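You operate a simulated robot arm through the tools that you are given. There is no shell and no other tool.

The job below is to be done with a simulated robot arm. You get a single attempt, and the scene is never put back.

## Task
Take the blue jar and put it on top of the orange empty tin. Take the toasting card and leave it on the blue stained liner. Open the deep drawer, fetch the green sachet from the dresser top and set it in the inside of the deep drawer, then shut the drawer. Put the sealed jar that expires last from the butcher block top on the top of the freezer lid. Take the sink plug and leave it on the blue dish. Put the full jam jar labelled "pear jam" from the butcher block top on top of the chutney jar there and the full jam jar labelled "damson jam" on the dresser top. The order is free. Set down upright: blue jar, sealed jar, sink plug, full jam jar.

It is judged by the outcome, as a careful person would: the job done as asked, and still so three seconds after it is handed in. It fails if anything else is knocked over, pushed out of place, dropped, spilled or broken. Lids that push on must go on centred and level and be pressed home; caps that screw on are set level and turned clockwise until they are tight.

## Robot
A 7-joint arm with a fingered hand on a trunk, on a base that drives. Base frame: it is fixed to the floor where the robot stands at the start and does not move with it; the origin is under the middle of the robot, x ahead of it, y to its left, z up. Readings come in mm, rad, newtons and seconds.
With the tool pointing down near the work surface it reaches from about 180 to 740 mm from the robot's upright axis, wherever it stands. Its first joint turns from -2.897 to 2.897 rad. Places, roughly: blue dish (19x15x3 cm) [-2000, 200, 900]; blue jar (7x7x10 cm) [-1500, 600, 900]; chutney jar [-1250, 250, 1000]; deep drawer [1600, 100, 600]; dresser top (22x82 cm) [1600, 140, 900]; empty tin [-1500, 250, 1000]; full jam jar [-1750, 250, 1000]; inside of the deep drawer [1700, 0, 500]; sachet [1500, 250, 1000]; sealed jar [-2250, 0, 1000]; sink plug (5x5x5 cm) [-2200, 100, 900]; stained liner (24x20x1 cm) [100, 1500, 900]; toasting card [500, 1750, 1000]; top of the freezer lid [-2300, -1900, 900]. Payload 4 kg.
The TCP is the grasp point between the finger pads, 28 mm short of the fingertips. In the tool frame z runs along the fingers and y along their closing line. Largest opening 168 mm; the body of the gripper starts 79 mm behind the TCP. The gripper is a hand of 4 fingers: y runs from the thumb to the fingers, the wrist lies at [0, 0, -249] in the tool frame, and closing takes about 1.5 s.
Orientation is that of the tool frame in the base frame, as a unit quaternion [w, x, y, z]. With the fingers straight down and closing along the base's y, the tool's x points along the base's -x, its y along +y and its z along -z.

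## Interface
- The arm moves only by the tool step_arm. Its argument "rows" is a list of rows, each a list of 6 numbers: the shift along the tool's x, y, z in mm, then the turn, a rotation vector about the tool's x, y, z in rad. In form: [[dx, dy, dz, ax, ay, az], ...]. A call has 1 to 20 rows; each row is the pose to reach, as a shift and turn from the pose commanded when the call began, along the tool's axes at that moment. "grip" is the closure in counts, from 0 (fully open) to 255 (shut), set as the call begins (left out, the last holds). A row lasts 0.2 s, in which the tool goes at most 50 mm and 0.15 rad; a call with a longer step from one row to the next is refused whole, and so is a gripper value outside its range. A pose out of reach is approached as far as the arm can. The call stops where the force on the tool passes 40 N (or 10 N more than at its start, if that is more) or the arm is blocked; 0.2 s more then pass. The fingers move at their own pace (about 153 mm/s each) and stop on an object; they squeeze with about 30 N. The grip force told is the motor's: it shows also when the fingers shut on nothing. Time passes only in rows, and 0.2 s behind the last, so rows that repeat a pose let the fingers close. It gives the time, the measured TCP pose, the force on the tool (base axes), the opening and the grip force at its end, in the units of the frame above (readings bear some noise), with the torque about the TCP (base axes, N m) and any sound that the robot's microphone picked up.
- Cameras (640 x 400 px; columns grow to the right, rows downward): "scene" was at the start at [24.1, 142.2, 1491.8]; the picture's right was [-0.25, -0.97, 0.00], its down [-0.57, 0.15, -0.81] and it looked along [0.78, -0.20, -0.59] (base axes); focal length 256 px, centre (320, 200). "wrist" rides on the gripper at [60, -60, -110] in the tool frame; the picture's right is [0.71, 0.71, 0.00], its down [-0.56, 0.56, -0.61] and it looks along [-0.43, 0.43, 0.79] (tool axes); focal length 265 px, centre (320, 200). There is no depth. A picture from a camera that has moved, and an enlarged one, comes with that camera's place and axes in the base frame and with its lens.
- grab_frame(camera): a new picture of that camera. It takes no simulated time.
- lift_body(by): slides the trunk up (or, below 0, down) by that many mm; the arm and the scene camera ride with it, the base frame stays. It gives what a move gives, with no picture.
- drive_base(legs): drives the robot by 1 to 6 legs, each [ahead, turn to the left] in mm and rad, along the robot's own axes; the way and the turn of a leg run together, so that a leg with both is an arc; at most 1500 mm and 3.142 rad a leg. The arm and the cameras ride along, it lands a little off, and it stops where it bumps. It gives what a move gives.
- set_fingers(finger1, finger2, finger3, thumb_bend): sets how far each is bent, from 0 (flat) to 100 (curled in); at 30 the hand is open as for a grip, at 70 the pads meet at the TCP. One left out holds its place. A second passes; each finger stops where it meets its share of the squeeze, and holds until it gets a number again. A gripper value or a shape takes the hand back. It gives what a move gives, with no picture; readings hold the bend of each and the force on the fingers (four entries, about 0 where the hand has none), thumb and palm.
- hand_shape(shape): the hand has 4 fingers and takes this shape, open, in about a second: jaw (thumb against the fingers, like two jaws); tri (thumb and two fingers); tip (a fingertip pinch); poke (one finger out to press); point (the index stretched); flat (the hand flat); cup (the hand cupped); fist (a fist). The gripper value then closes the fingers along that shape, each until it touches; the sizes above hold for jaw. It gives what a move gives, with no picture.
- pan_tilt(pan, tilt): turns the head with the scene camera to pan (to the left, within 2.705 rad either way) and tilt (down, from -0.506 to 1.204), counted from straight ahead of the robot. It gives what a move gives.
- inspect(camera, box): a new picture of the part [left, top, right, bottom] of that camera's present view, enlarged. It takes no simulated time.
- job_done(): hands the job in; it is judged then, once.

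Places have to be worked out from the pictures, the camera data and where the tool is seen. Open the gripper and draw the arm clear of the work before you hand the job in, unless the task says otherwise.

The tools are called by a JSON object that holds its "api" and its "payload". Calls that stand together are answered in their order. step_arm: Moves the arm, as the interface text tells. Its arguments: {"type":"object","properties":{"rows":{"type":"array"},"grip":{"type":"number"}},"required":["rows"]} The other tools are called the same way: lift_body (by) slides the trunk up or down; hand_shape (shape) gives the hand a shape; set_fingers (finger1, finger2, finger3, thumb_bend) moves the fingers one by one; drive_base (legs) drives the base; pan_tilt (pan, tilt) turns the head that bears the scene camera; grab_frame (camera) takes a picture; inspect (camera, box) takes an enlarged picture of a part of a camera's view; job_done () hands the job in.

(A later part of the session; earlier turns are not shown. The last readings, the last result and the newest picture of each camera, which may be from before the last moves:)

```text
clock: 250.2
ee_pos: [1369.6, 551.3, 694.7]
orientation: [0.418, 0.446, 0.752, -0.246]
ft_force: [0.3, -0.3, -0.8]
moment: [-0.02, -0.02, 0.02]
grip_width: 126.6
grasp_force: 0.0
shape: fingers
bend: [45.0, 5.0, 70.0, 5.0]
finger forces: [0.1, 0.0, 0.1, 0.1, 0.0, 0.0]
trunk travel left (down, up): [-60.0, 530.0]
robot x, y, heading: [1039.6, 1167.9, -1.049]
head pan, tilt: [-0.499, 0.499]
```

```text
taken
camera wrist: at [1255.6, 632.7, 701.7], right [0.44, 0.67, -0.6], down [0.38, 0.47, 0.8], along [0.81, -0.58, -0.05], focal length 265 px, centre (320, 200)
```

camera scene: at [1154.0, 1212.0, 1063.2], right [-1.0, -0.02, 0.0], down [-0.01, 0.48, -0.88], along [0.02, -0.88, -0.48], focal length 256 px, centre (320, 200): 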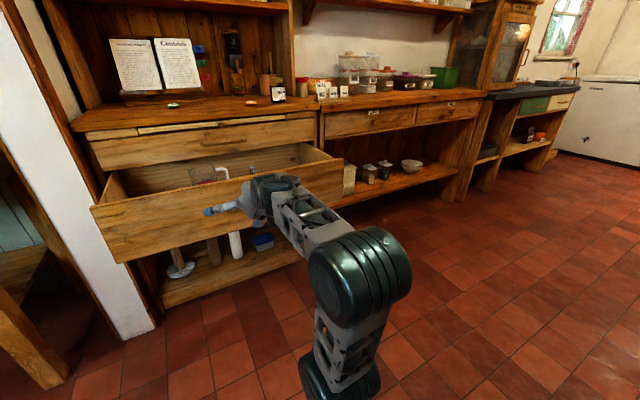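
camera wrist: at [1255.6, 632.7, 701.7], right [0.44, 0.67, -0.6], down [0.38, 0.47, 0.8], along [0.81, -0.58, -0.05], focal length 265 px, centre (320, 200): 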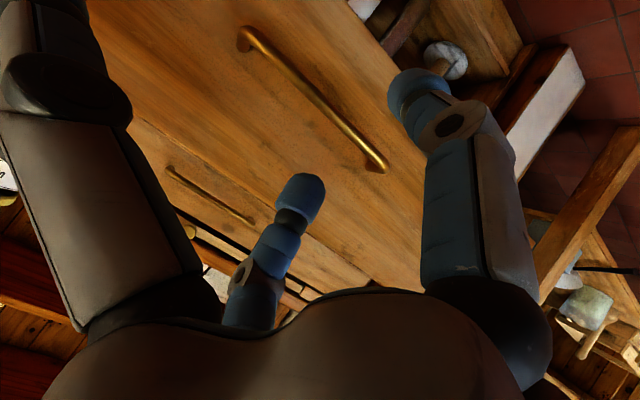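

The drawer stays open. I restore the hand shape, raise the trunk, and bring the hand back to pointing down.

{"api": "hand_shape", "payload": {"shape": "jaw"}}

{"api": "lift_body", "payload": {"by": 440}}

{"api": "step_arm", "payload": {"rows": [[20, -1, -24, -0.001, 0.1267, -0.0027], [40, -1, -48, -0.002, 0.2534, -0.0053], [60, -2, -72, -0.003, 0.3801, -0.008], [81, -3, -96, -0.004, 0.5069, -0.0107], [101, -3, -121, -0.005, 0.6336, -0.0133], [121, -4, -145, -0.006, 0.7603, -0.016], [141, -5, -169, -0.007, 0.887, -0.0186], [161, -5, -193, -0.008, 1.0137, -0.0213], [161, -5, -193, -0.008, 1.0137, -0.0213]], "grip": 60}}

{"api": "pan_tilt", "payload": {"pan": 0.0, "tilt": 0.6}}

{"api": "grab_frame", "payload": {"camera": "scene"}}

```text
clock: 251.1
ee_pos: [1369.0, 551.5, 695.9]
orientation: [0.418, 0.446, 0.752, -0.246]
ft_force: [0.0, 0.2, -0.5]
moment: [0.0, 0.0, 0.01]
grip_width: 167.9
grasp_force: 0.1
shape: jaw
bend: [30.0, 30.0, 30.0, 30.0]
finger forces: [0.0, 0.1, 0.0, 0.0, 0.1, 0.1]
trunk travel left (down, up): [-60.0, 530.0]
robot x, y, heading: [1040.0, 1169.5, -1.051]
head pan, tilt: [-0.499, 0.499]
```

```text
refused: 440 is not a number from -400 to 400
```

```text
clock: 253.1
ee_pos: [1243.4, 765.7, 662.7]
orientation: [0.0, 0.5, 0.866, 0.0]
ft_force: [0.0, 0.4, 0.7]
moment: [-0.01, 0.02, 0.01]
grip_width: 128.7
grasp_force: 0.0
shape: jaw
bend: [23.0, 23.0, 23.0, 23.0]
finger forces: [0.0, 0.0, 0.0, 0.1, 0.1, 0.0]
trunk travel left (down, up): [-60.0, 530.0]
robot x, y, heading: [1038.8, 1168.2, -1.045]
head pan, tilt: [-0.499, 0.499]
```

```text
clock: 254.0
ee_pos: [1244.0, 765.1, 663.0]
orientation: [0.0, 0.5, 0.866, 0.0]
ft_force: [-0.5, 0.0, 0.0]
moment: [-0.01, -0.03, -0.01]
grip_width: 128.7
grasp_force: 0.0
shape: jaw
bend: [23.0, 23.0, 23.0, 23.0]
finger forces: [0.0, 0.2, 0.0, 0.0, 0.0, 0.1]
trunk travel left (down, up): [-60.0, 530.0]
robot x, y, heading: [1041.4, 1168.3, -1.051]
head pan, tilt: [0.0, 0.6]
```

```text
taken
camera scene: at [1195.9, 1226.3, 1054.1], right [-0.87, -0.5, 0.0], down [-0.28, 0.49, -0.83], along [0.41, -0.72, -0.56], focal length 256 px, centre (320, 200)
```

scene: 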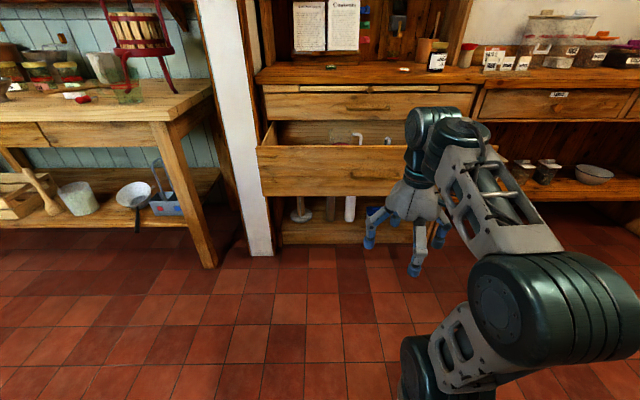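

The lift must be ≤400 per call; the arm turned down fine. I raise the trunk in two steps.

{"api": "lift_body", "payload": {"by": 400}}

{"api": "lift_body", "payload": {"by": 110}}

{"api": "pan_tilt", "payload": {"pan": 0.0, "tilt": 0.7}}

{"api": "grab_frame", "payload": {"camera": "scene"}}

{"api": "inspect", "payload": {"camera": "scene", "box": [240, 100, 440, 225]}}

```text
clock: 257.8
ee_pos: [1244.4, 765.3, 1062.8]
orientation: [0.0, 0.5, 0.866, 0.0]
ft_force: [0.4, -0.8, 0.0]
moment: [0.0, 0.01, -0.01]
grip_width: 128.8
grasp_force: 0.1
shape: jaw
bend: [23.0, 23.0, 23.0, 23.0]
finger forces: [0.1, 0.0, 0.0, 0.0, 0.1, 0.0]
trunk travel left (down, up): [-460.0, 130.0]
robot x, y, heading: [1043.4, 1171.3, -1.05]
head pan, tilt: [0.0, 0.6]
```

```text
clock: 259.2
ee_pos: [1243.5, 766.3, 1172.3]
orientation: [0.0, 0.5, 0.866, -0.001]
ft_force: [-0.9, 0.5, 0.2]
moment: [0.02, -0.02, 0.0]
grip_width: 128.7
grasp_force: 0.1
shape: jaw
bend: [23.0, 23.0, 23.0, 23.0]
finger forces: [0.0, 0.0, 0.0, 0.0, 0.1, 0.1]
trunk travel left (down, up): [-570.0, 20.0]
robot x, y, heading: [1035.2, 1169.2, -1.046]
head pan, tilt: [0.0, 0.6]
```

```text
clock: 259.9
ee_pos: [1242.5, 766.0, 1173.5]
orientation: [0.0, 0.501, 0.866, 0.0]
ft_force: [-0.2, -0.9, -0.4]
moment: [0.0, -0.01, -0.01]
grip_width: 128.9
grasp_force: 0.0
shape: jaw
bend: [23.0, 23.0, 23.0, 23.0]
finger forces: [0.0, 0.0, 0.0, 0.0, 0.1, 0.1]
trunk travel left (down, up): [-570.0, 20.0]
robot x, y, heading: [1045.3, 1166.9, -1.045]
head pan, tilt: [0.0, 0.7]
```

```text
taken
camera scene: at [1194.3, 1229.3, 1555.5], right [-0.87, -0.5, 0.0], down [-0.32, 0.56, -0.77], along [0.38, -0.66, -0.64], focal length 256 px, centre (320, 200)
```

scene: 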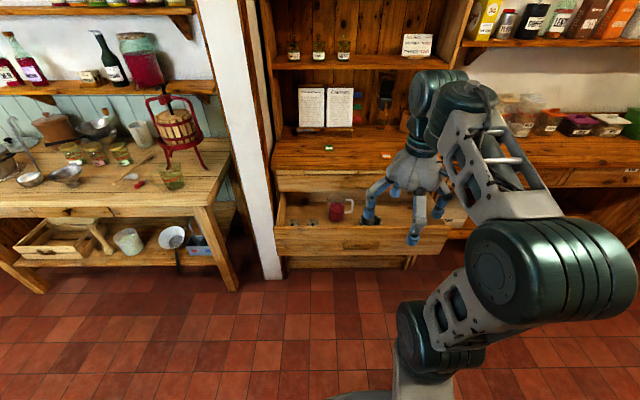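

```text
3.20 times, centred on (340, 162) of scene
camera zoom: at [1194.3, 1229.3, 1555.5], right [-0.87, -0.5, 0.0], down [-0.32, 0.56, -0.77], along [0.38, -0.66, -0.64], focal length 820 px, centre (256, 320)
```

zoom: 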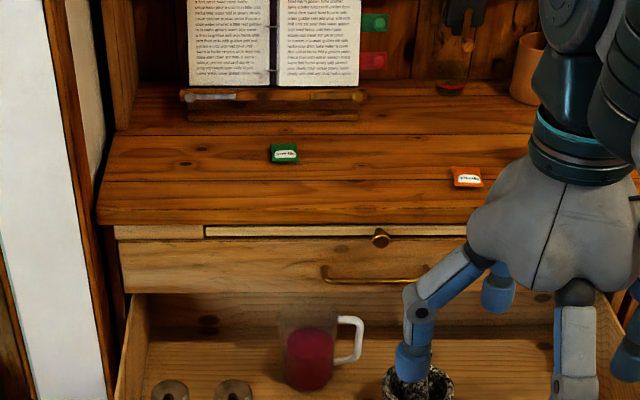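

The drawer holds a jug with red liquid, a dark bowl and two discs, so I must be gentle. The green sachet is at about (1756, 161). I drive up close, aligned with the sachet.

{"api": "drive_base", "payload": {"legs": [[0, 0.2133], [455, 0], [0, -0.2133]]}}

{"api": "pan_tilt", "payload": {"pan": -0.1, "tilt": 0.9}}

{"api": "grab_frame", "payload": {"camera": "scene"}}

```text
clock: 264.2
ee_pos: [1551.0, 435.2, 1173.0]
orientation: [0.0, 0.496, 0.868, -0.001]
ft_force: [0.1, 0.4, -0.4]
moment: [0.0, -0.03, 0.0]
grip_width: 128.9
grasp_force: 0.0
shape: jaw
bend: [23.0, 23.0, 23.0, 23.0]
finger forces: [0.0, 0.0, 0.0, 0.0, 0.1, 0.0]
trunk travel left (down, up): [-570.0, 20.0]
robot x, y, heading: [1345.7, 837.0, -1.045]
head pan, tilt: [0.0, 0.7]
```

```text
clock: 264.9
ee_pos: [1549.6, 436.2, 1173.0]
orientation: [0.0, 0.497, 0.868, 0.0]
ft_force: [1.0, 0.3, 0.1]
moment: [0.03, 0.01, 0.02]
grip_width: 128.7
grasp_force: 0.1
shape: jaw
bend: [23.0, 23.0, 23.0, 23.0]
finger forces: [0.1, 0.1, 0.0, 0.0, 0.1, 0.0]
trunk travel left (down, up): [-570.0, 20.0]
robot x, y, heading: [1343.2, 832.3, -1.038]
head pan, tilt: [-0.099, 0.901]
```

```text
taken
camera scene: at [1485.7, 903.3, 1539.4], right [-0.91, -0.42, 0.0], down [-0.33, 0.71, -0.62], along [0.26, -0.56, -0.78], focal length 256 px, centre (320, 200)
```

scene: 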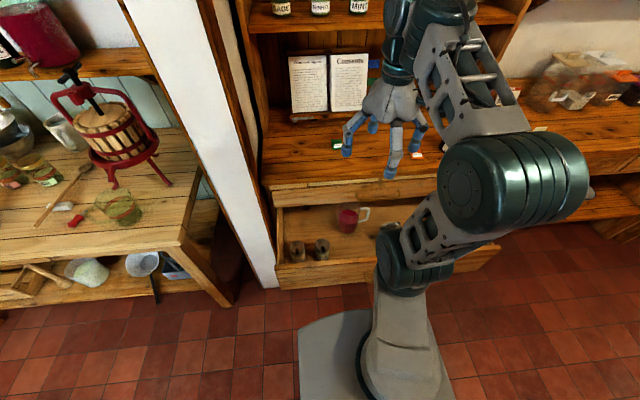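

About 50 mm from where I want the base; the base plate has clearance to the open drawer. I drive forward 78 mm.

{"api": "drive_base", "payload": {"legs": [[78, 0]]}}

{"api": "grab_frame", "payload": {"camera": "scene"}}

{"api": "inspect", "payload": {"camera": "scene", "box": [250, 190, 450, 330]}}

```text
clock: 266.0
ee_pos: [1590.7, 364.8, 1172.2]
orientation: [-0.001, 0.497, 0.868, 0.001]
ft_force: [0.2, -0.3, 0.2]
moment: [0.03, -0.01, 0.0]
grip_width: 128.7
grasp_force: 0.0
shape: jaw
bend: [23.0, 23.0, 23.0, 23.0]
finger forces: [0.0, 0.0, 0.0, 0.1, 0.0, 0.0]
trunk travel left (down, up): [-570.0, 20.0]
robot x, y, heading: [1383.7, 766.4, -1.04]
head pan, tilt: [-0.099, 0.901]
```

```text
taken
camera scene: at [1526.7, 833.3, 1539.3], right [-0.91, -0.42, 0.0], down [-0.33, 0.71, -0.62], along [0.26, -0.56, -0.78], focal length 256 px, centre (320, 200)
```

scene: 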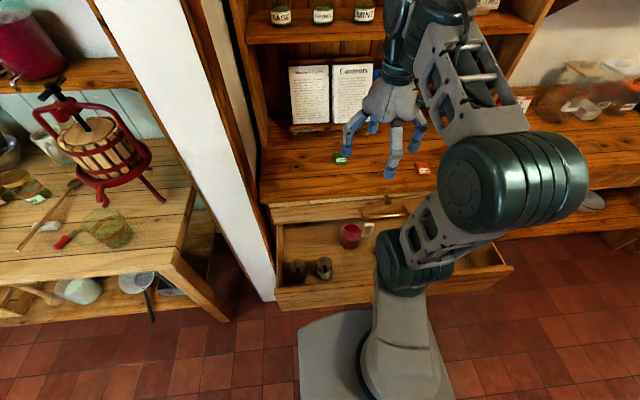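

```text
2.86 times, centred on (350, 260) of scene
camera zoom: at [1526.7, 833.3, 1539.3], right [-0.91, -0.42, 0.0], down [-0.33, 0.71, -0.62], along [0.26, -0.56, -0.78], focal length 733 px, centre (234, 29)
```

zoom: 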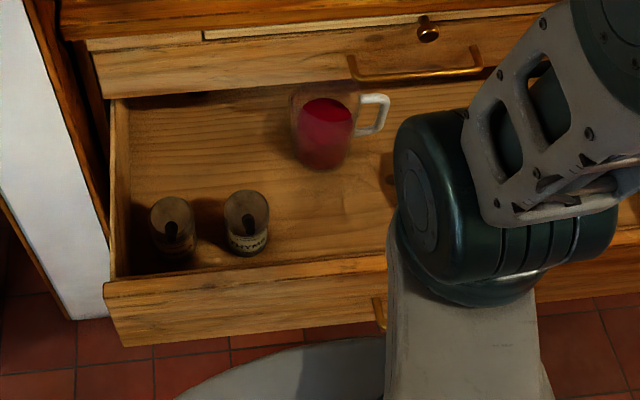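

The base sits ~50 mm clear of the drawer handle. I'll later set the sachet in the free area right of the jug. Now I move the hand low and forward to above the green sachet.

{"api": "step_arm", "payload": {"rows": [[-20, 3, 44, 0, 0, 0], [-40, 6, 88, 0, 0, 0], [-66, 10, 126, 0, 0, 0], [-104, 16, 146, 0, 0, 0], [-142, 22, 160, 0, 0, 0], [-180, 28, 162, 0, 0, 0], [-219, 34, 162, 0, 0, 0], [-259, 39.5, 162, 0, 0, 0], [-259, 39.5, 162, 0, 0, 0]], "grip": 100}}

{"api": "grab_frame", "payload": {"camera": "wrist"}}

{"api": "grab_frame", "payload": {"camera": "scene"}}

```text
clock: 268.0
ee_pos: [1754.6, 163.8, 1009.8]
orientation: [-0.001, 0.498, 0.867, 0.001]
ft_force: [-0.5, 0.4, -0.4]
moment: [0.0, -0.02, -0.01]
grip_width: 102.7
grasp_force: 0.0
shape: jaw
bend: [29.0, 29.0, 29.0, 29.0]
finger forces: [0.0, 0.0, 0.1, 0.0, 0.0, 0.0]
trunk travel left (down, up): [-570.0, 20.0]
robot x, y, heading: [1385.0, 767.2, -1.038]
head pan, tilt: [-0.099, 0.901]
```

```text
taken
camera wrist: at [1672.4, 185.5, 1119.1], right [0.25, 0.97, 0.0], down [0.76, -0.2, 0.61], along [0.59, -0.15, -0.79], focal length 265 px, centre (320, 200)
```

wrist: 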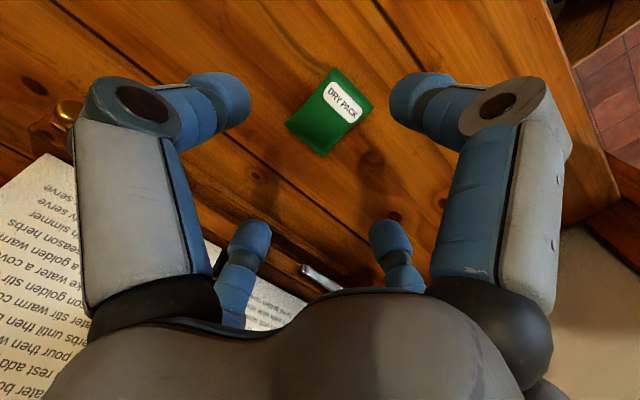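

```text
taken
camera scene: at [1526.0, 834.4, 1539.3], right [-0.91, -0.42, 0.0], down [-0.33, 0.71, -0.62], along [0.26, -0.56, -0.78], focal length 256 px, centre (320, 200)
```

scene: 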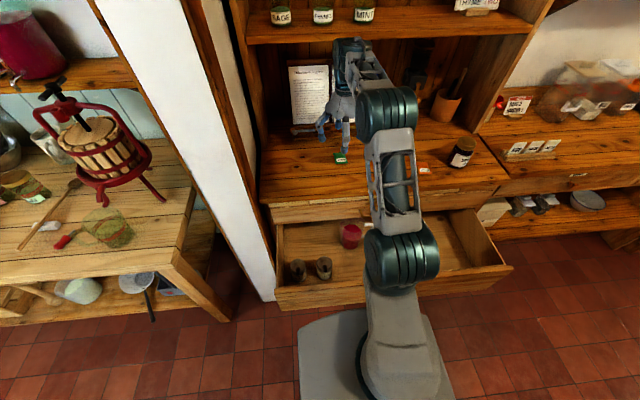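

The sachet (about 44 × 60 mm, "DRY PACK") is 10 mm back of the axis. I correct and descend until the tips are just above the wood.

{"api": "step_arm", "payload": {"rows": [[5, 0, 25, 0, 0, 0], [10, 0, 50, 0, 0, 0], [10, 0, 70, 0, 0, 0], [10, 0, 80, 0, 0, 0], [10, 0, 84, 0, 0, 0], [10, 0, 84, 0, 0, 0]]}}

{"api": "grab_frame", "payload": {"camera": "wrist"}}

{"api": "inspect", "payload": {"camera": "scene", "box": [290, 90, 410, 190]}}

```text
clock: 269.4
ee_pos: [1749.6, 171.6, 927.8]
orientation: [0.001, 0.497, 0.868, -0.001]
ft_force: [0.2, -2.3, 14.0]
moment: [0.25, 0.16, 0.06]
grip_width: 101.9
grasp_force: 0.1
shape: jaw
bend: [29.0, 29.0, 29.0, 29.0]
finger forces: [6.3, 3.6, 0.5, 0.0, 3.9, 0.0]
trunk travel left (down, up): [-570.0, 20.0]
robot x, y, heading: [1381.5, 769.9, -1.044]
head pan, tilt: [-0.099, 0.901]
```

```text
taken
camera wrist: at [1667.7, 193.3, 1037.8], right [0.25, 0.97, 0.0], down [0.76, -0.2, 0.62], along [0.6, -0.16, -0.79], focal length 265 px, centre (320, 200)
```

wrist: 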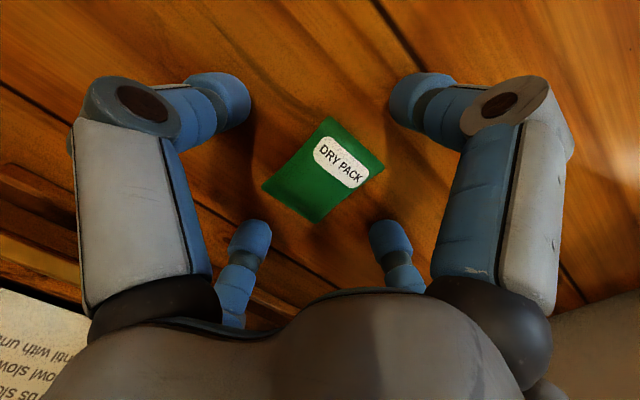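

```text
4.00 times, centred on (350, 140) of scene
camera zoom: at [1525.4, 835.4, 1539.6], right [-0.91, -0.42, 0.0], down [-0.33, 0.71, -0.62], along [0.26, -0.57, -0.78], focal length 1026 px, centre (200, 440)
```

zoom: 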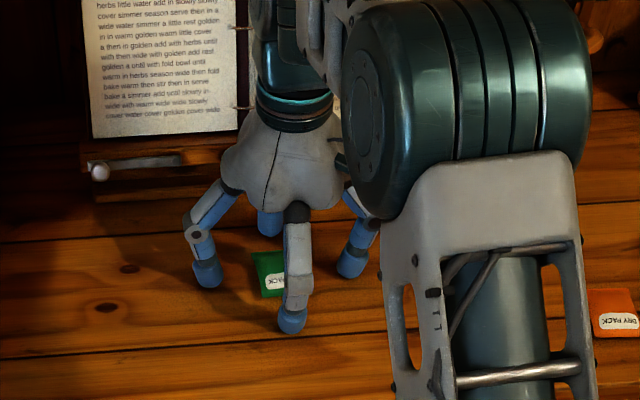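

The tips just touch the wood (14 N), so I raise 3 mm, and close in stages around the sachet.

{"api": "step_arm", "payload": {"rows": [[0, 0, -2, 0, 0, 0], [0, 0, -4, 0, 0, 0], [0, 0, -4, 0, 0, 0]]}}

{"api": "step_arm", "payload": {"rows": [[0, 0, 0, 0, 0, 0], [0, 0, 0, 0, 0, 0], [0, 0, 0, 0, 0, 0], [0, 0, 0, 0, 0, 0]], "grip": 165}}

{"api": "grab_frame", "payload": {"camera": "wrist"}}

```text
clock: 270.2
ee_pos: [1748.7, 171.7, 930.7]
orientation: [0.0, 0.498, 0.867, 0.0]
ft_force: [-0.4, 0.9, -0.5]
moment: [0.02, -0.02, 0.0]
grip_width: 102.3
grasp_force: 0.0
shape: jaw
bend: [29.0, 29.0, 29.0, 29.0]
finger forces: [0.1, 0.0, 0.0, 0.1, 0.1, 0.1]
trunk travel left (down, up): [-570.0, 20.0]
robot x, y, heading: [1382.0, 769.9, -1.044]
head pan, tilt: [-0.099, 0.901]
```

```text
clock: 271.2
ee_pos: [1749.6, 171.1, 931.6]
orientation: [0.0, 0.497, 0.868, 0.0]
ft_force: [-0.3, 0.2, 0.6]
moment: [0.02, -0.01, 0.0]
grip_width: 59.5
grasp_force: 0.1
shape: jaw
bend: [79.0, 79.0, 79.0, 42.0]
finger forces: [0.0, 0.0, 0.0, 0.1, 0.0, 0.0]
trunk travel left (down, up): [-570.0, 20.0]
robot x, y, heading: [1386.8, 770.7, -1.041]
head pan, tilt: [-0.099, 0.901]
```

```text
taken
camera wrist: at [1667.7, 193.3, 1040.5], right [0.25, 0.97, 0.0], down [0.76, -0.2, 0.61], along [0.59, -0.15, -0.79], focal length 265 px, centre (320, 200)
```

wrist: 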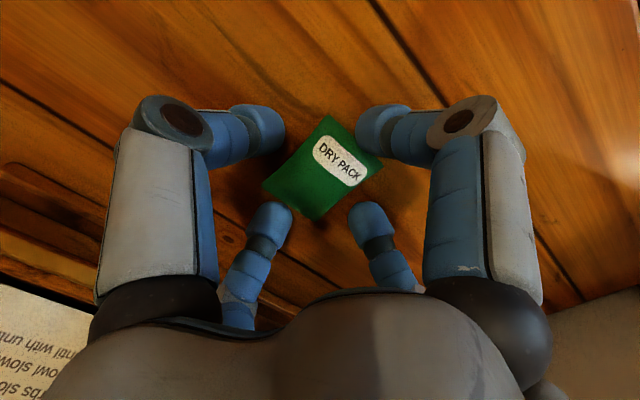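

Fingers ring the sachet without force. I close fully.

{"api": "step_arm", "payload": {"rows": [[0, 0, 0, 0, 0, 0], [0, 0, 0, 0, 0, 0], [0, 0, 0, 0, 0, 0], [0, 0, 0, 0, 0, 0], [0, 0, 0, 0, 0, 0], [0, 0, 0, 0, 0, 0]], "grip": 255}}

{"api": "grab_frame", "payload": {"camera": "wrist"}}

```text
clock: 272.6
ee_pos: [1750.4, 172.8, 931.5]
orientation: [0.0, 0.497, 0.868, 0.0]
ft_force: [-0.9, 0.1, 0.4]
moment: [0.01, 0.0, 0.02]
grip_width: 38.4
grasp_force: 29.6
shape: jaw
bend: [78.0, 77.0, 78.0, 52.0]
finger forces: [27.1, 26.9, 27.2, 0.1, 26.9, 0.0]
trunk travel left (down, up): [-570.0, 20.0]
robot x, y, heading: [1384.3, 768.5, -1.038]
head pan, tilt: [-0.099, 0.901]
```

```text
taken
camera wrist: at [1667.7, 193.3, 1040.5], right [0.25, 0.97, 0.0], down [0.76, -0.2, 0.61], along [0.59, -0.15, -0.79], focal length 265 px, centre (320, 200)
```

wrist: 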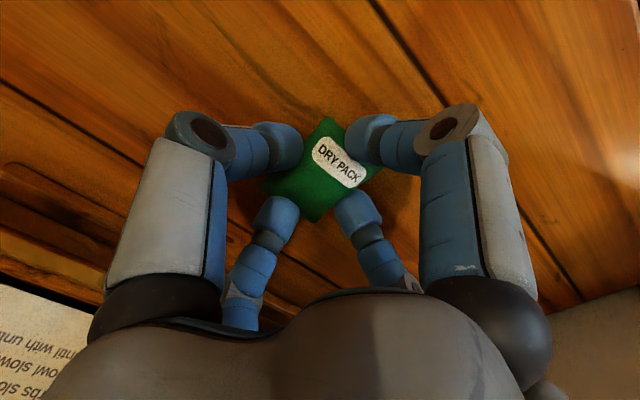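

All four fingers hold it (27 N each, 38 mm). I lift 60 mm and check.

{"api": "step_arm", "payload": {"rows": [[0, 0, -10, 0, 0, 0], [0, 0, -30, 0, 0, 0], [0, 0, -60, 0, 0, 0], [0, 0, -60, 0, 0, 0]]}}

{"api": "grab_frame", "payload": {"camera": "wrist"}}

{"api": "inspect", "payload": {"camera": "scene", "box": [290, 90, 410, 190]}}

```text
clock: 273.6
ee_pos: [1750.6, 170.7, 992.0]
orientation: [-0.001, 0.497, 0.868, -0.001]
ft_force: [-0.8, 0.6, -0.3]
moment: [0.0, 0.02, 0.01]
grip_width: 38.2
grasp_force: 29.7
shape: jaw
bend: [78.0, 77.0, 78.0, 52.0]
finger forces: [27.2, 26.9, 27.2, 0.0, 26.9, 0.0]
trunk travel left (down, up): [-570.0, 20.0]
robot x, y, heading: [1382.7, 767.3, -1.041]
head pan, tilt: [-0.099, 0.901]
```

```text
taken
camera wrist: at [1667.5, 192.3, 1101.3], right [0.25, 0.97, 0.0], down [0.76, -0.2, 0.61], along [0.59, -0.15, -0.79], focal length 265 px, centre (320, 200)
```

wrist: 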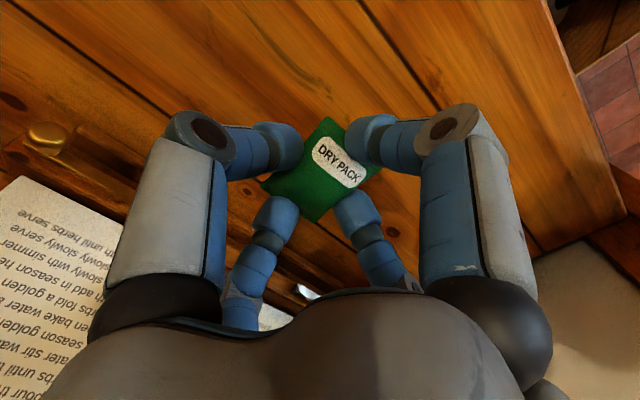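

```text
4.00 times, centred on (350, 140) of scene
camera zoom: at [1526.1, 834.4, 1539.3], right [-0.91, -0.42, 0.0], down [-0.33, 0.71, -0.62], along [0.26, -0.56, -0.78], focal length 1026 px, centre (200, 440)
```

zoom: 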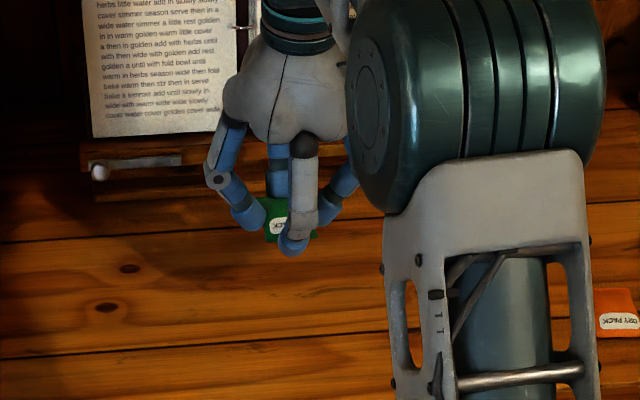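

The sachet is held securely. I bring it back over the open drawer, to the right of the jug (u≈1455, v≈-450).

{"api": "step_arm", "payload": {"rows": [[35, -18, -15, 0, 0, 0], [70, -36, -20, 0, 0, 0], [105, -54, -20, 0, 0, 0], [140, -72, -20, 0, 0, 0], [174, -90, -20, 0, 0, 0], [209, -109, -20, 0, 0, 0], [244, -127, -20, 0, 0, 0], [278, -145, -20, 0, 0, 0], [278, -145, -20, 0, 0, 0]]}}

{"api": "grab_frame", "payload": {"camera": "wrist"}}

{"api": "grab_frame", "payload": {"camera": "scene"}}

```text
clock: 275.6
ee_pos: [1485.3, 338.2, 1011.1]
orientation: [0.0, 0.497, 0.868, 0.0]
ft_force: [0.0, -0.2, 0.7]
moment: [0.0, 0.01, 0.02]
grip_width: 38.4
grasp_force: 29.8
shape: jaw
bend: [78.0, 77.0, 78.0, 52.0]
finger forces: [27.1, 27.0, 27.2, 0.0, 26.8, 0.0]
trunk travel left (down, up): [-570.0, 20.0]
robot x, y, heading: [1384.0, 768.8, -1.042]
head pan, tilt: [-0.099, 0.901]
```

```text
taken
camera wrist: at [1402.6, 358.1, 1121.7], right [0.25, 0.97, 0.0], down [0.76, -0.2, 0.61], along [0.59, -0.15, -0.79], focal length 265 px, centre (320, 200)
```

wrist: 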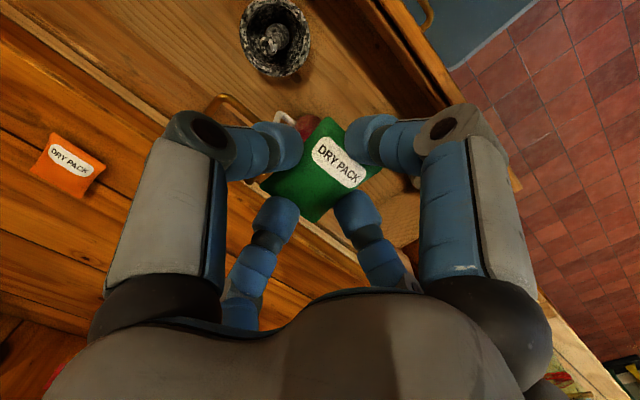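

```text
taken
camera scene: at [1525.9, 834.4, 1539.3], right [-0.91, -0.42, 0.0], down [-0.33, 0.71, -0.62], along [0.26, -0.56, -0.78], focal length 256 px, centre (320, 200)
```

scene: 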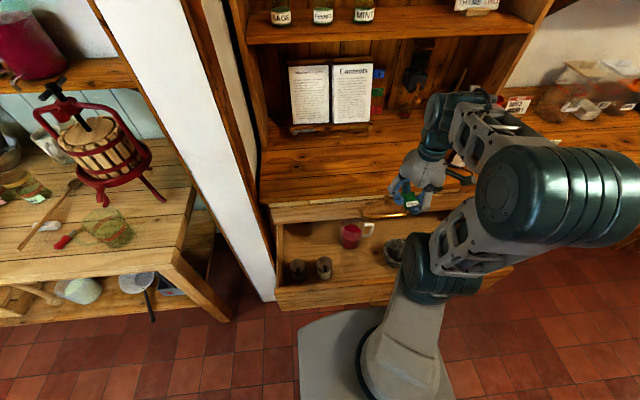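

The mortar-like bowl is close on the right. I shift 68 mm left to the clear floor between bowl and jug, then look again.

{"api": "step_arm", "payload": {"rows": [[0, 35, 0, 0, 0, 0], [0, 68, 0, 0, 0, 0], [0, 68, 0, 0, 0, 0]]}}

{"api": "grab_frame", "payload": {"camera": "wrist"}}

{"api": "inspect", "payload": {"camera": "scene", "box": [260, 150, 460, 320]}}

```text
clock: 276.4
ee_pos: [1545.0, 371.6, 1010.4]
orientation: [0.0, 0.497, 0.868, 0.0]
ft_force: [-0.7, 1.0, 0.4]
moment: [-0.02, 0.01, 0.01]
grip_width: 38.3
grasp_force: 29.8
shape: jaw
bend: [78.0, 77.0, 78.0, 52.0]
finger forces: [27.1, 26.9, 27.2, 0.1, 26.8, 0.1]
trunk travel left (down, up): [-570.0, 20.0]
robot x, y, heading: [1387.5, 770.5, -1.042]
head pan, tilt: [-0.099, 0.901]
```

```text
taken
camera wrist: at [1462.4, 394.0, 1121.4], right [0.25, 0.97, 0.0], down [0.76, -0.2, 0.61], along [0.59, -0.15, -0.79], focal length 265 px, centre (320, 200)
```

wrist: 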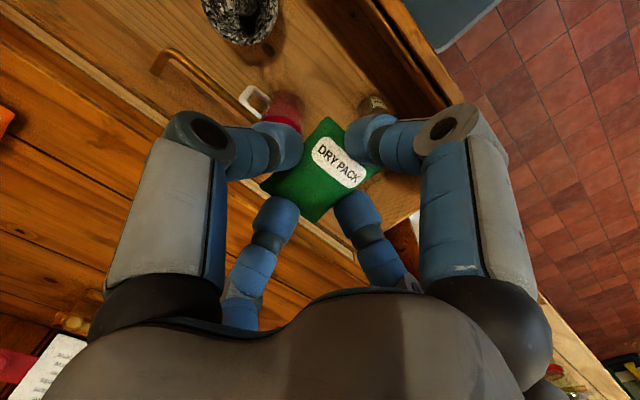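

```text
2.35 times, centred on (360, 235) of scene
camera zoom: at [1525.9, 834.4, 1539.3], right [-0.91, -0.42, 0.0], down [-0.33, 0.71, -0.62], along [0.26, -0.56, -0.78], focal length 603 px, centre (226, 118)
```

zoom: 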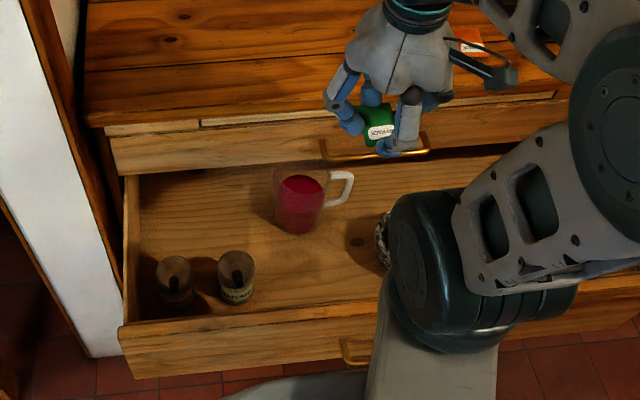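

The spot directly below is empty drawer floor. I lower the trunk 150 mm, then the arm, down into the drawer.

{"api": "lift_body", "payload": {"by": -150}}

{"api": "step_arm", "payload": {"rows": [[0, 0, 40, 0, 0, 0], [0, 0, 80, 0, 0, 0], [0, 0, 120, 0, 0, 0], [0, 0, 160, 0, 0, 0], [0, 0, 190, 0, 0, 0], [0, 0, 190, 0, 0, 0]]}}

{"api": "grab_frame", "payload": {"camera": "wrist"}}

{"api": "grab_frame", "payload": {"camera": "scene"}}

```text
clock: 278.1
ee_pos: [1544.2, 372.0, 861.5]
orientation: [0.0, 0.497, 0.868, 0.0]
ft_force: [0.4, -1.2, -0.4]
moment: [-0.03, -0.01, -0.01]
grip_width: 38.3
grasp_force: 30.1
shape: jaw
bend: [78.0, 77.0, 78.0, 52.0]
finger forces: [27.1, 26.9, 27.1, 0.0, 27.0, 0.1]
trunk travel left (down, up): [-420.0, 170.0]
robot x, y, heading: [1384.9, 769.8, -1.043]
head pan, tilt: [-0.099, 0.901]
```

```text
clock: 279.5
ee_pos: [1544.8, 372.3, 672.4]
orientation: [0.0, 0.497, 0.868, -0.001]
ft_force: [0.3, -0.7, -0.3]
moment: [0.03, -0.01, 0.01]
grip_width: 38.5
grasp_force: 29.4
shape: jaw
bend: [78.0, 77.0, 78.0, 52.0]
finger forces: [26.9, 26.9, 27.1, 0.0, 26.9, 0.0]
trunk travel left (down, up): [-420.0, 170.0]
robot x, y, heading: [1382.8, 768.4, -1.041]
head pan, tilt: [-0.099, 0.901]
```

```text
taken
camera wrist: at [1462.7, 394.4, 782.5], right [0.25, 0.97, 0.0], down [0.76, -0.2, 0.61], along [0.59, -0.16, -0.79], focal length 265 px, centre (320, 200)
```

wrist: 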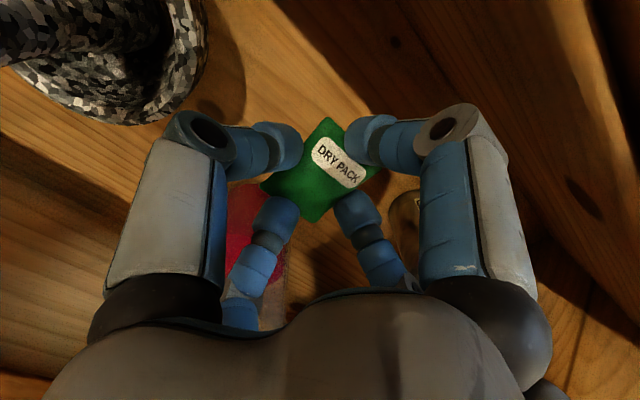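

```text
taken
camera scene: at [1526.1, 834.2, 1389.3], right [-0.91, -0.42, 0.0], down [-0.33, 0.71, -0.62], along [0.26, -0.56, -0.78], focal length 256 px, centre (320, 200)
```

scene: 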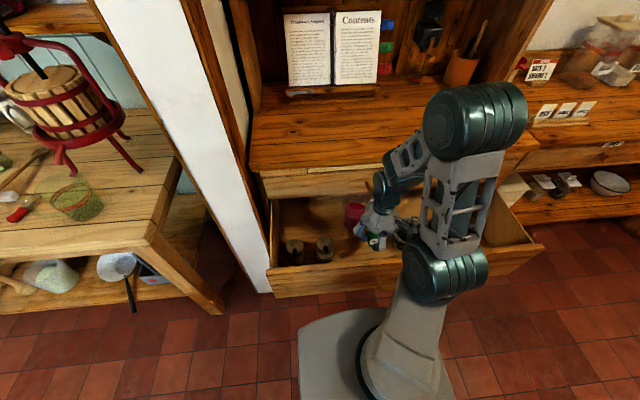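

Elbow is up and clear. The jug is near the forward finger, so I shift 20 mm right and 8 mm back, and lower slowly toward the drawer floor.

{"api": "step_arm", "payload": {"rows": [[8, -20, 0, 0, 0, 0], [8, -20, 25, 0, 0, 0], [8, -20, 45, 0, 0, 0], [8, -20, 60, 0, 0, 0], [8, -20, 60, 0, 0, 0]]}}

{"api": "grab_frame", "payload": {"camera": "wrist"}}

{"api": "inspect", "payload": {"camera": "scene", "box": [260, 170, 460, 310]}}

```text
clock: 280.7
ee_pos: [1522.6, 367.6, 613.1]
orientation: [0.0, 0.497, 0.868, 0.0]
ft_force: [0.4, -0.3, 0.2]
moment: [0.0, 0.0, 0.01]
grip_width: 38.5
grasp_force: 29.7
shape: jaw
bend: [78.0, 77.0, 78.0, 52.0]
finger forces: [26.8, 26.9, 27.1, 0.0, 26.9, 0.1]
trunk travel left (down, up): [-420.0, 170.0]
robot x, y, heading: [1381.4, 763.9, -1.045]
head pan, tilt: [-0.099, 0.901]
```

```text
taken
camera wrist: at [1439.7, 389.6, 723.3], right [0.25, 0.97, 0.0], down [0.76, -0.2, 0.61], along [0.59, -0.16, -0.79], focal length 265 px, centre (320, 200)
```

wrist: 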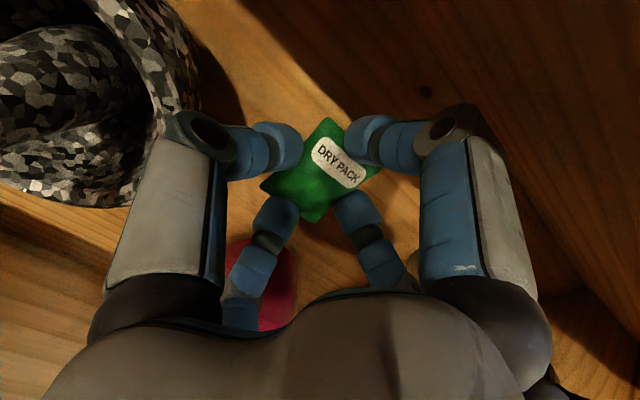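

```text
2.86 times, centred on (360, 240) of scene
camera zoom: at [1526.0, 834.3, 1389.3], right [-0.91, -0.42, 0.0], down [-0.33, 0.71, -0.62], along [0.26, -0.56, -0.78], focal length 733 px, centre (206, 86)
```

zoom: 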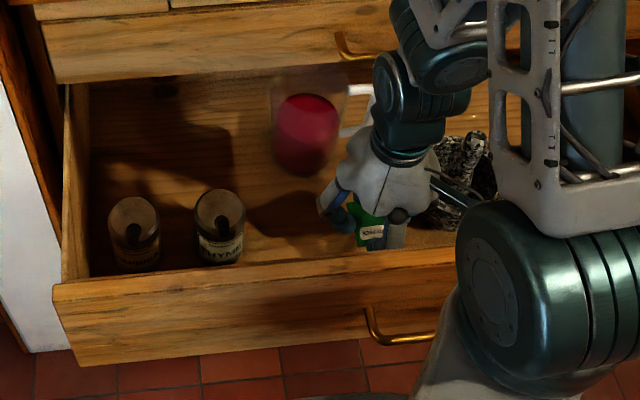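

The bowl's edge is ~10–15 mm from the thumb, so I shift 10 mm left and continue down in small steps.

{"api": "step_arm", "payload": {"rows": [[0, 5, 0, 0, 0, 0], [0, 10, 0, 0, 0, 0], [0, 10, 6, 0, 0, 0], [0, 10, 12, 0, 0, 0], [0, 10, 18, 0, 0, 0], [0, 10, 22, 0, 0, 0], [0, 10, 22, 0, 0, 0]]}}

{"api": "grab_frame", "payload": {"camera": "wrist"}}

```text
clock: 282.3
ee_pos: [1529.7, 374.1, 590.8]
orientation: [0.0, 0.497, 0.868, 0.0]
ft_force: [-0.7, -0.3, 0.1]
moment: [0.01, 0.0, -0.02]
grip_width: 38.5
grasp_force: 29.8
shape: jaw
bend: [78.0, 77.0, 78.0, 52.0]
finger forces: [26.9, 26.8, 27.2, 0.0, 26.8, 0.1]
trunk travel left (down, up): [-420.0, 170.0]
robot x, y, heading: [1385.9, 762.8, -1.039]
head pan, tilt: [-0.099, 0.901]
```

```text
taken
camera wrist: at [1449.2, 395.5, 699.6], right [0.25, 0.97, 0.0], down [0.76, -0.2, 0.61], along [0.59, -0.16, -0.79], focal length 265 px, centre (320, 200)
```

wrist: 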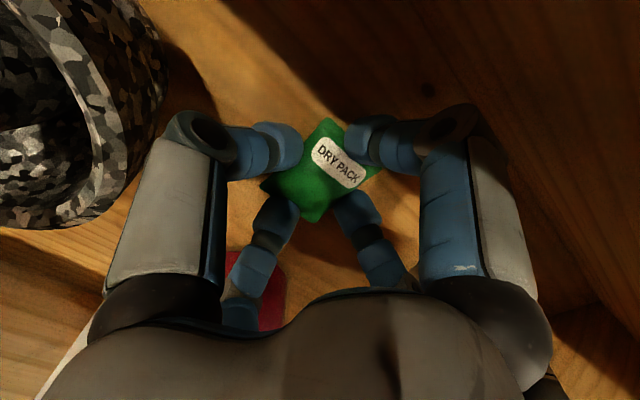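

{"api": "step_arm", "payload": {"rows": [[0, 0, 3, 0, 0, 0], [0, 0, 6, 0, 0, 0], [0, 0, 9, 0, 0, 0], [0, 0, 12, 0, 0, 0], [0, 0, 15, 0, 0, 0], [0, 0, 18, 0, 0, 0]]}}

{"api": "grab_frame", "payload": {"camera": "wrist"}}

```text
clock: 283.7
ee_pos: [1530.3, 373.6, 571.5]
orientation: [0.0, 0.498, 0.867, 0.0]
ft_force: [0.4, 1.3, 5.8]
moment: [-0.01, -0.01, 0.0]
grip_width: 38.4
grasp_force: 30.1
shape: jaw
bend: [78.0, 77.0, 78.0, 52.0]
finger forces: [27.7, 27.3, 28.0, 0.0, 27.5, 0.0]
trunk travel left (down, up): [-420.0, 170.0]
robot x, y, heading: [1389.1, 767.6, -1.041]
head pan, tilt: [-0.099, 0.901]
```

```text
taken
camera wrist: at [1449.0, 395.4, 681.5], right [0.25, 0.97, 0.0], down [0.76, -0.2, 0.61], along [0.59, -0.16, -0.79], focal length 265 px, centre (320, 200)
```

wrist: 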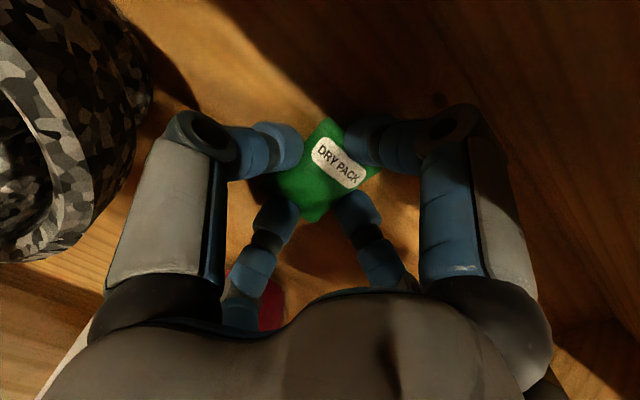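

The sachet touches the drawer floor (5.8 N). I open the fingers just a little and rise straight out.

{"api": "step_arm", "payload": {"rows": [[0, 0, -0.5, 0, 0, 0], [0, 0, -0.5, 0, 0, 0], [0, 0, -0.5, 0, 0, 0], [0, 0, -0.5, 0, 0, 0]], "grip": 165}}

{"api": "step_arm", "payload": {"rows": [[0, 0, -15, 0, 0, 0], [0, 0, -40, 0, 0, 0], [0, 0, -80, 0, 0, 0], [0, 0, -120, 0, 0, 0], [0, 0, -165, 0, 0, 0], [0, 0, -210, 0, 0, 0], [0, 0, -210, 0, 0, 0]]}}

{"api": "grab_frame", "payload": {"camera": "wrist"}}

{"api": "grab_frame", "payload": {"camera": "scene"}}

```text
clock: 284.7
ee_pos: [1530.8, 373.7, 572.3]
orientation: [0.0, 0.497, 0.868, -0.001]
ft_force: [-0.1, 0.0, -0.3]
moment: [0.01, 0.02, 0.01]
grip_width: 59.0
grasp_force: 0.1
shape: jaw
bend: [79.0, 79.0, 79.0, 42.0]
finger forces: [0.1, 0.1, 0.0, 0.0, 0.0, 0.0]
trunk travel left (down, up): [-420.0, 170.0]
robot x, y, heading: [1386.3, 768.6, -1.044]
head pan, tilt: [-0.099, 0.901]
```

```text
clock: 286.3
ee_pos: [1531.0, 371.4, 783.3]
orientation: [0.0, 0.497, 0.868, -0.001]
ft_force: [-0.6, -0.3, 0.2]
moment: [0.03, 0.0, 0.01]
grip_width: 59.0
grasp_force: 0.0
shape: jaw
bend: [79.0, 79.0, 79.0, 42.0]
finger forces: [0.0, 0.0, 0.0, 0.1, 0.0, 0.0]
trunk travel left (down, up): [-420.0, 170.0]
robot x, y, heading: [1388.4, 766.1, -1.046]
head pan, tilt: [-0.099, 0.901]
```

```text
taken
camera wrist: at [1449.4, 393.5, 894.0], right [0.25, 0.97, 0.0], down [0.76, -0.2, 0.61], along [0.59, -0.15, -0.79], focal length 265 px, centre (320, 200)
```

wrist: 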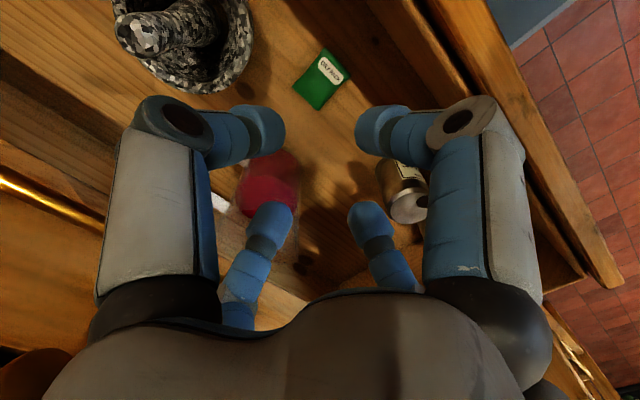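

```text
taken
camera scene: at [1525.9, 834.6, 1389.3], right [-0.91, -0.42, 0.0], down [-0.33, 0.71, -0.62], along [0.26, -0.56, -0.78], focal length 256 px, centre (320, 200)
```

scene: 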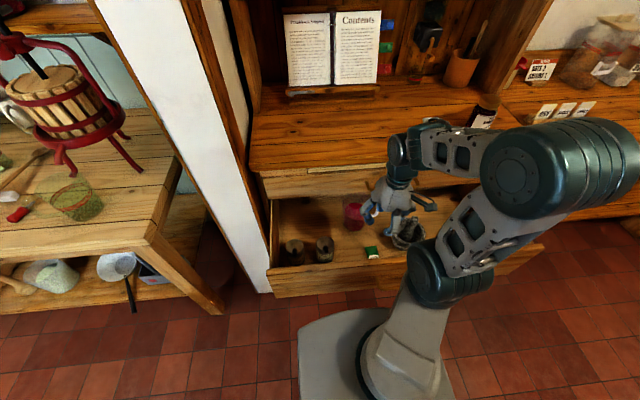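

The green sachet lies in the drawer, and jug, pots and bowl are untouched. Now I rise a bit more, back away, and get into the pitched pose to push the drawer shut.

{"api": "step_arm", "payload": {"rows": [[0, 0, -40, 0, 0, 0], [0, 0, -80, 0, 0, 0], [0, 0, -80, 0, 0, 0]]}}

{"api": "drive_base", "payload": {"legs": [[-490, 0]]}}

{"api": "pan_tilt", "payload": {"pan": -0.2, "tilt": 0.6}}

{"api": "grab_frame", "payload": {"camera": "scene"}}

{"api": "inspect", "payload": {"camera": "scene", "box": [180, 90, 420, 260]}}

```text
clock: 287.1
ee_pos: [1532.1, 374.1, 862.2]
orientation: [0.0, 0.497, 0.868, 0.0]
ft_force: [-0.1, -0.1, -0.1]
moment: [-0.02, -0.01, 0.02]
grip_width: 59.1
grasp_force: 0.1
shape: jaw
bend: [79.0, 79.0, 79.0, 42.0]
finger forces: [0.1, 0.0, 0.0, 0.0, 0.1, 0.1]
trunk travel left (down, up): [-420.0, 170.0]
robot x, y, heading: [1385.5, 769.2, -1.044]
head pan, tilt: [-0.099, 0.901]
```

```text
clock: 290.1
ee_pos: [1282.4, 803.8, 861.5]
orientation: [0.0, 0.495, 0.869, 0.0]
ft_force: [0.6, -0.1, -0.7]
moment: [0.01, 0.02, 0.03]
grip_width: 59.1
grasp_force: 0.0
shape: jaw
bend: [79.0, 79.0, 79.0, 42.0]
finger forces: [0.0, 0.1, 0.1, 0.1, 0.0, 0.0]
trunk travel left (down, up): [-420.0, 170.0]
robot x, y, heading: [1129.3, 1195.6, -1.034]
head pan, tilt: [-0.099, 0.901]
```

```text
clock: 290.9
ee_pos: [1281.4, 804.2, 861.7]
orientation: [0.0, 0.495, 0.869, 0.0]
ft_force: [0.2, -0.4, -0.2]
moment: [0.02, -0.01, -0.03]
grip_width: 59.1
grasp_force: 0.0
shape: jaw
bend: [79.0, 79.0, 79.0, 42.0]
finger forces: [0.0, 0.1, 0.1, 0.0, 0.0, 0.0]
trunk travel left (down, up): [-420.0, 170.0]
robot x, y, heading: [1133.7, 1196.2, -1.034]
head pan, tilt: [-0.201, 0.6]
```

```text
taken
camera scene: at [1269.4, 1250.2, 1414.0], right [-0.94, -0.33, 0.0], down [-0.19, 0.53, -0.82], along [0.27, -0.78, -0.57], focal length 256 px, centre (320, 200)
```

scene: 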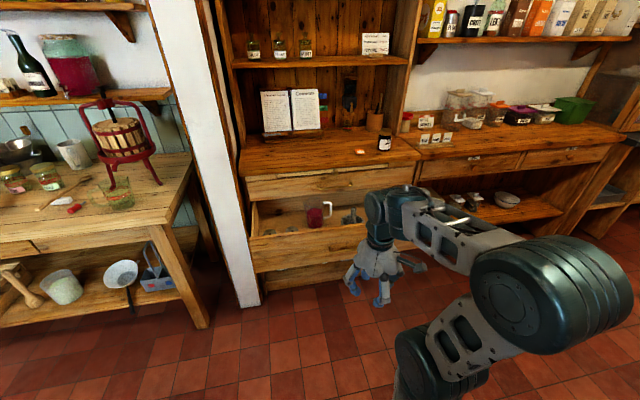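

```text
2.35 times, centred on (300, 175) of scene
camera zoom: at [1269.4, 1250.2, 1414.0], right [-0.94, -0.33, 0.0], down [-0.19, 0.53, -0.82], along [0.27, -0.78, -0.57], focal length 603 px, centre (367, 259)
```

zoom: 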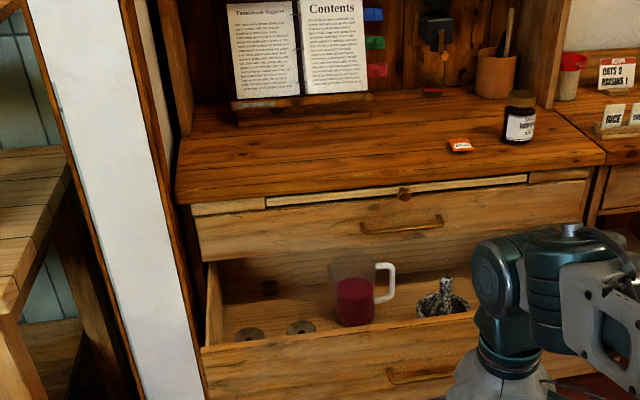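

I square the heading, lower the trunk, close the hand, and go to the pitched pushing pose in front of the drawer's middle.

{"api": "drive_base", "payload": {"legs": [[0, -0.013]]}}

{"api": "lift_body", "payload": {"by": -360}}

{"api": "step_arm", "payload": {"rows": [[-21, -5, -21, 0.0007, -0.1163, 0.0012], [-41, -10, -42, 0.0013, -0.2327, 0.0023], [-62, -16, -63, 0.002, -0.349, 0.0035], [-83, -21, -84, 0.0027, -0.4653, 0.0047], [-103, -26, -105, 0.0033, -0.5817, 0.0058], [-124, -31, -126, 0.004, -0.698, 0.007], [-145, -37, -146, 0.0047, -0.8143, 0.0082], [-165, -42, -167, 0.0053, -0.9307, 0.0093], [-186, -47, -188, 0.006, -1.047, 0.0105], [-186, -47, -188, 0.006, -1.047, 0.0105]], "grip": 255}}

{"api": "grab_frame", "payload": {"camera": "scene"}}

{"api": "grab_frame", "payload": {"camera": "wrist"}}

```text
clock: 291.6
ee_pos: [1277.4, 801.4, 861.1]
orientation: [0.001, 0.5, 0.866, 0.0]
ft_force: [0.6, 0.6, 0.2]
moment: [0.07, 0.02, 0.0]
grip_width: 59.1
grasp_force: 0.0
shape: jaw
bend: [79.0, 79.0, 79.0, 42.0]
finger forces: [0.0, 0.1, 0.0, 0.0, 0.0, 0.1]
trunk travel left (down, up): [-420.0, 170.0]
robot x, y, heading: [1135.3, 1197.2, -1.047]
head pan, tilt: [-0.201, 0.6]
```

```text
clock: 295.1
ee_pos: [1275.6, 802.5, 501.0]
orientation: [0.0, 0.5, 0.866, 0.001]
ft_force: [0.0, 1.2, -0.3]
moment: [0.0, 0.01, -0.02]
grip_width: 58.8
grasp_force: 0.2
shape: jaw
bend: [79.0, 79.0, 79.0, 42.0]
finger forces: [0.0, 0.1, 0.0, 0.1, 0.0, 0.0]
trunk travel left (down, up): [-60.0, 530.0]
robot x, y, heading: [1132.5, 1199.7, -1.047]
head pan, tilt: [-0.201, 0.6]
```

```text
clock: 297.3
ee_pos: [1328.7, 616.3, 688.8]
orientation: [0.432, 0.437, 0.747, -0.253]
ft_force: [0.3, 0.3, 0.5]
moment: [0.0, -0.01, 0.02]
grip_width: 0.0
grasp_force: 30.0
shape: jaw
bend: [70.0, 70.0, 70.0, 70.0]
finger forces: [0.0, 0.1, 0.1, 0.0, 0.1, 0.0]
trunk travel left (down, up): [-60.0, 530.0]
robot x, y, heading: [1130.9, 1196.9, -1.052]
head pan, tilt: [-0.201, 0.6]
```

```text
taken
camera scene: at [1270.0, 1248.4, 1054.1], right [-0.95, -0.32, 0.0], down [-0.18, 0.54, -0.83], along [0.26, -0.78, -0.56], focal length 256 px, centre (320, 200)
```

scene: 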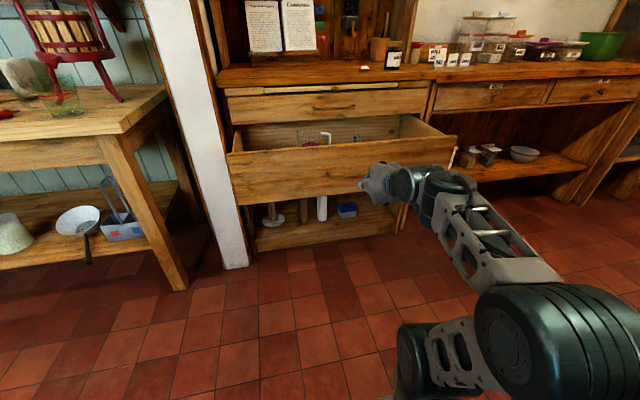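

```text
taken
camera wrist: at [1215.2, 696.3, 691.6], right [0.44, 0.65, -0.61], down [0.36, 0.49, 0.79], along [0.82, -0.57, -0.02], focal length 265 px, centre (320, 200)
```

wrist: 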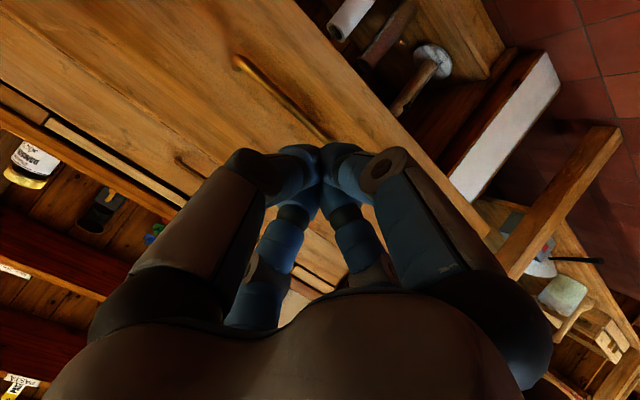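

The closed fingertips point at the drawer face above the bar. I drive forward to near contact, then push gently.

{"api": "drive_base", "payload": {"legs": [[165, 0]]}}

{"api": "grab_frame", "payload": {"camera": "wrist"}}

{"api": "grab_frame", "payload": {"camera": "scene"}}

```text
clock: 298.7
ee_pos: [1410.2, 476.5, 689.4]
orientation: [0.431, 0.438, 0.747, -0.253]
ft_force: [0.0, 0.2, -0.3]
moment: [0.02, 0.04, -0.01]
grip_width: 0.0
grasp_force: 29.9
shape: jaw
bend: [70.0, 70.0, 70.0, 70.0]
finger forces: [0.1, 0.1, 0.0, 0.1, 0.0, 0.1]
trunk travel left (down, up): [-60.0, 530.0]
robot x, y, heading: [1213.5, 1053.2, -1.05]
head pan, tilt: [-0.201, 0.6]
```

```text
taken
camera wrist: at [1296.1, 555.6, 691.5], right [0.44, 0.65, -0.61], down [0.36, 0.49, 0.79], along [0.82, -0.57, -0.02], focal length 265 px, centre (320, 200)
```

wrist: 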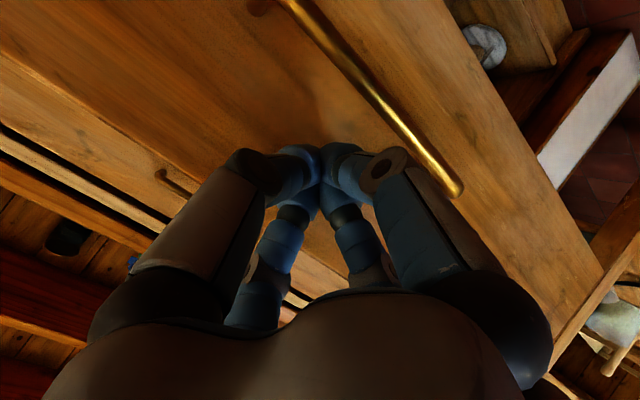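

```text
taken
camera scene: at [1351.2, 1107.4, 1054.1], right [-0.95, -0.32, 0.0], down [-0.18, 0.54, -0.83], along [0.26, -0.78, -0.56], focal length 256 px, centre (320, 200)
```

scene: 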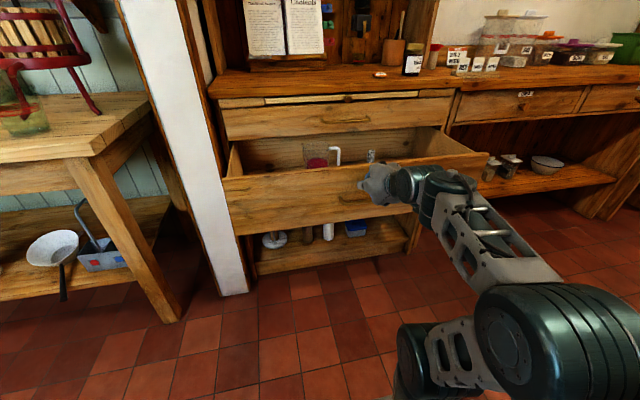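

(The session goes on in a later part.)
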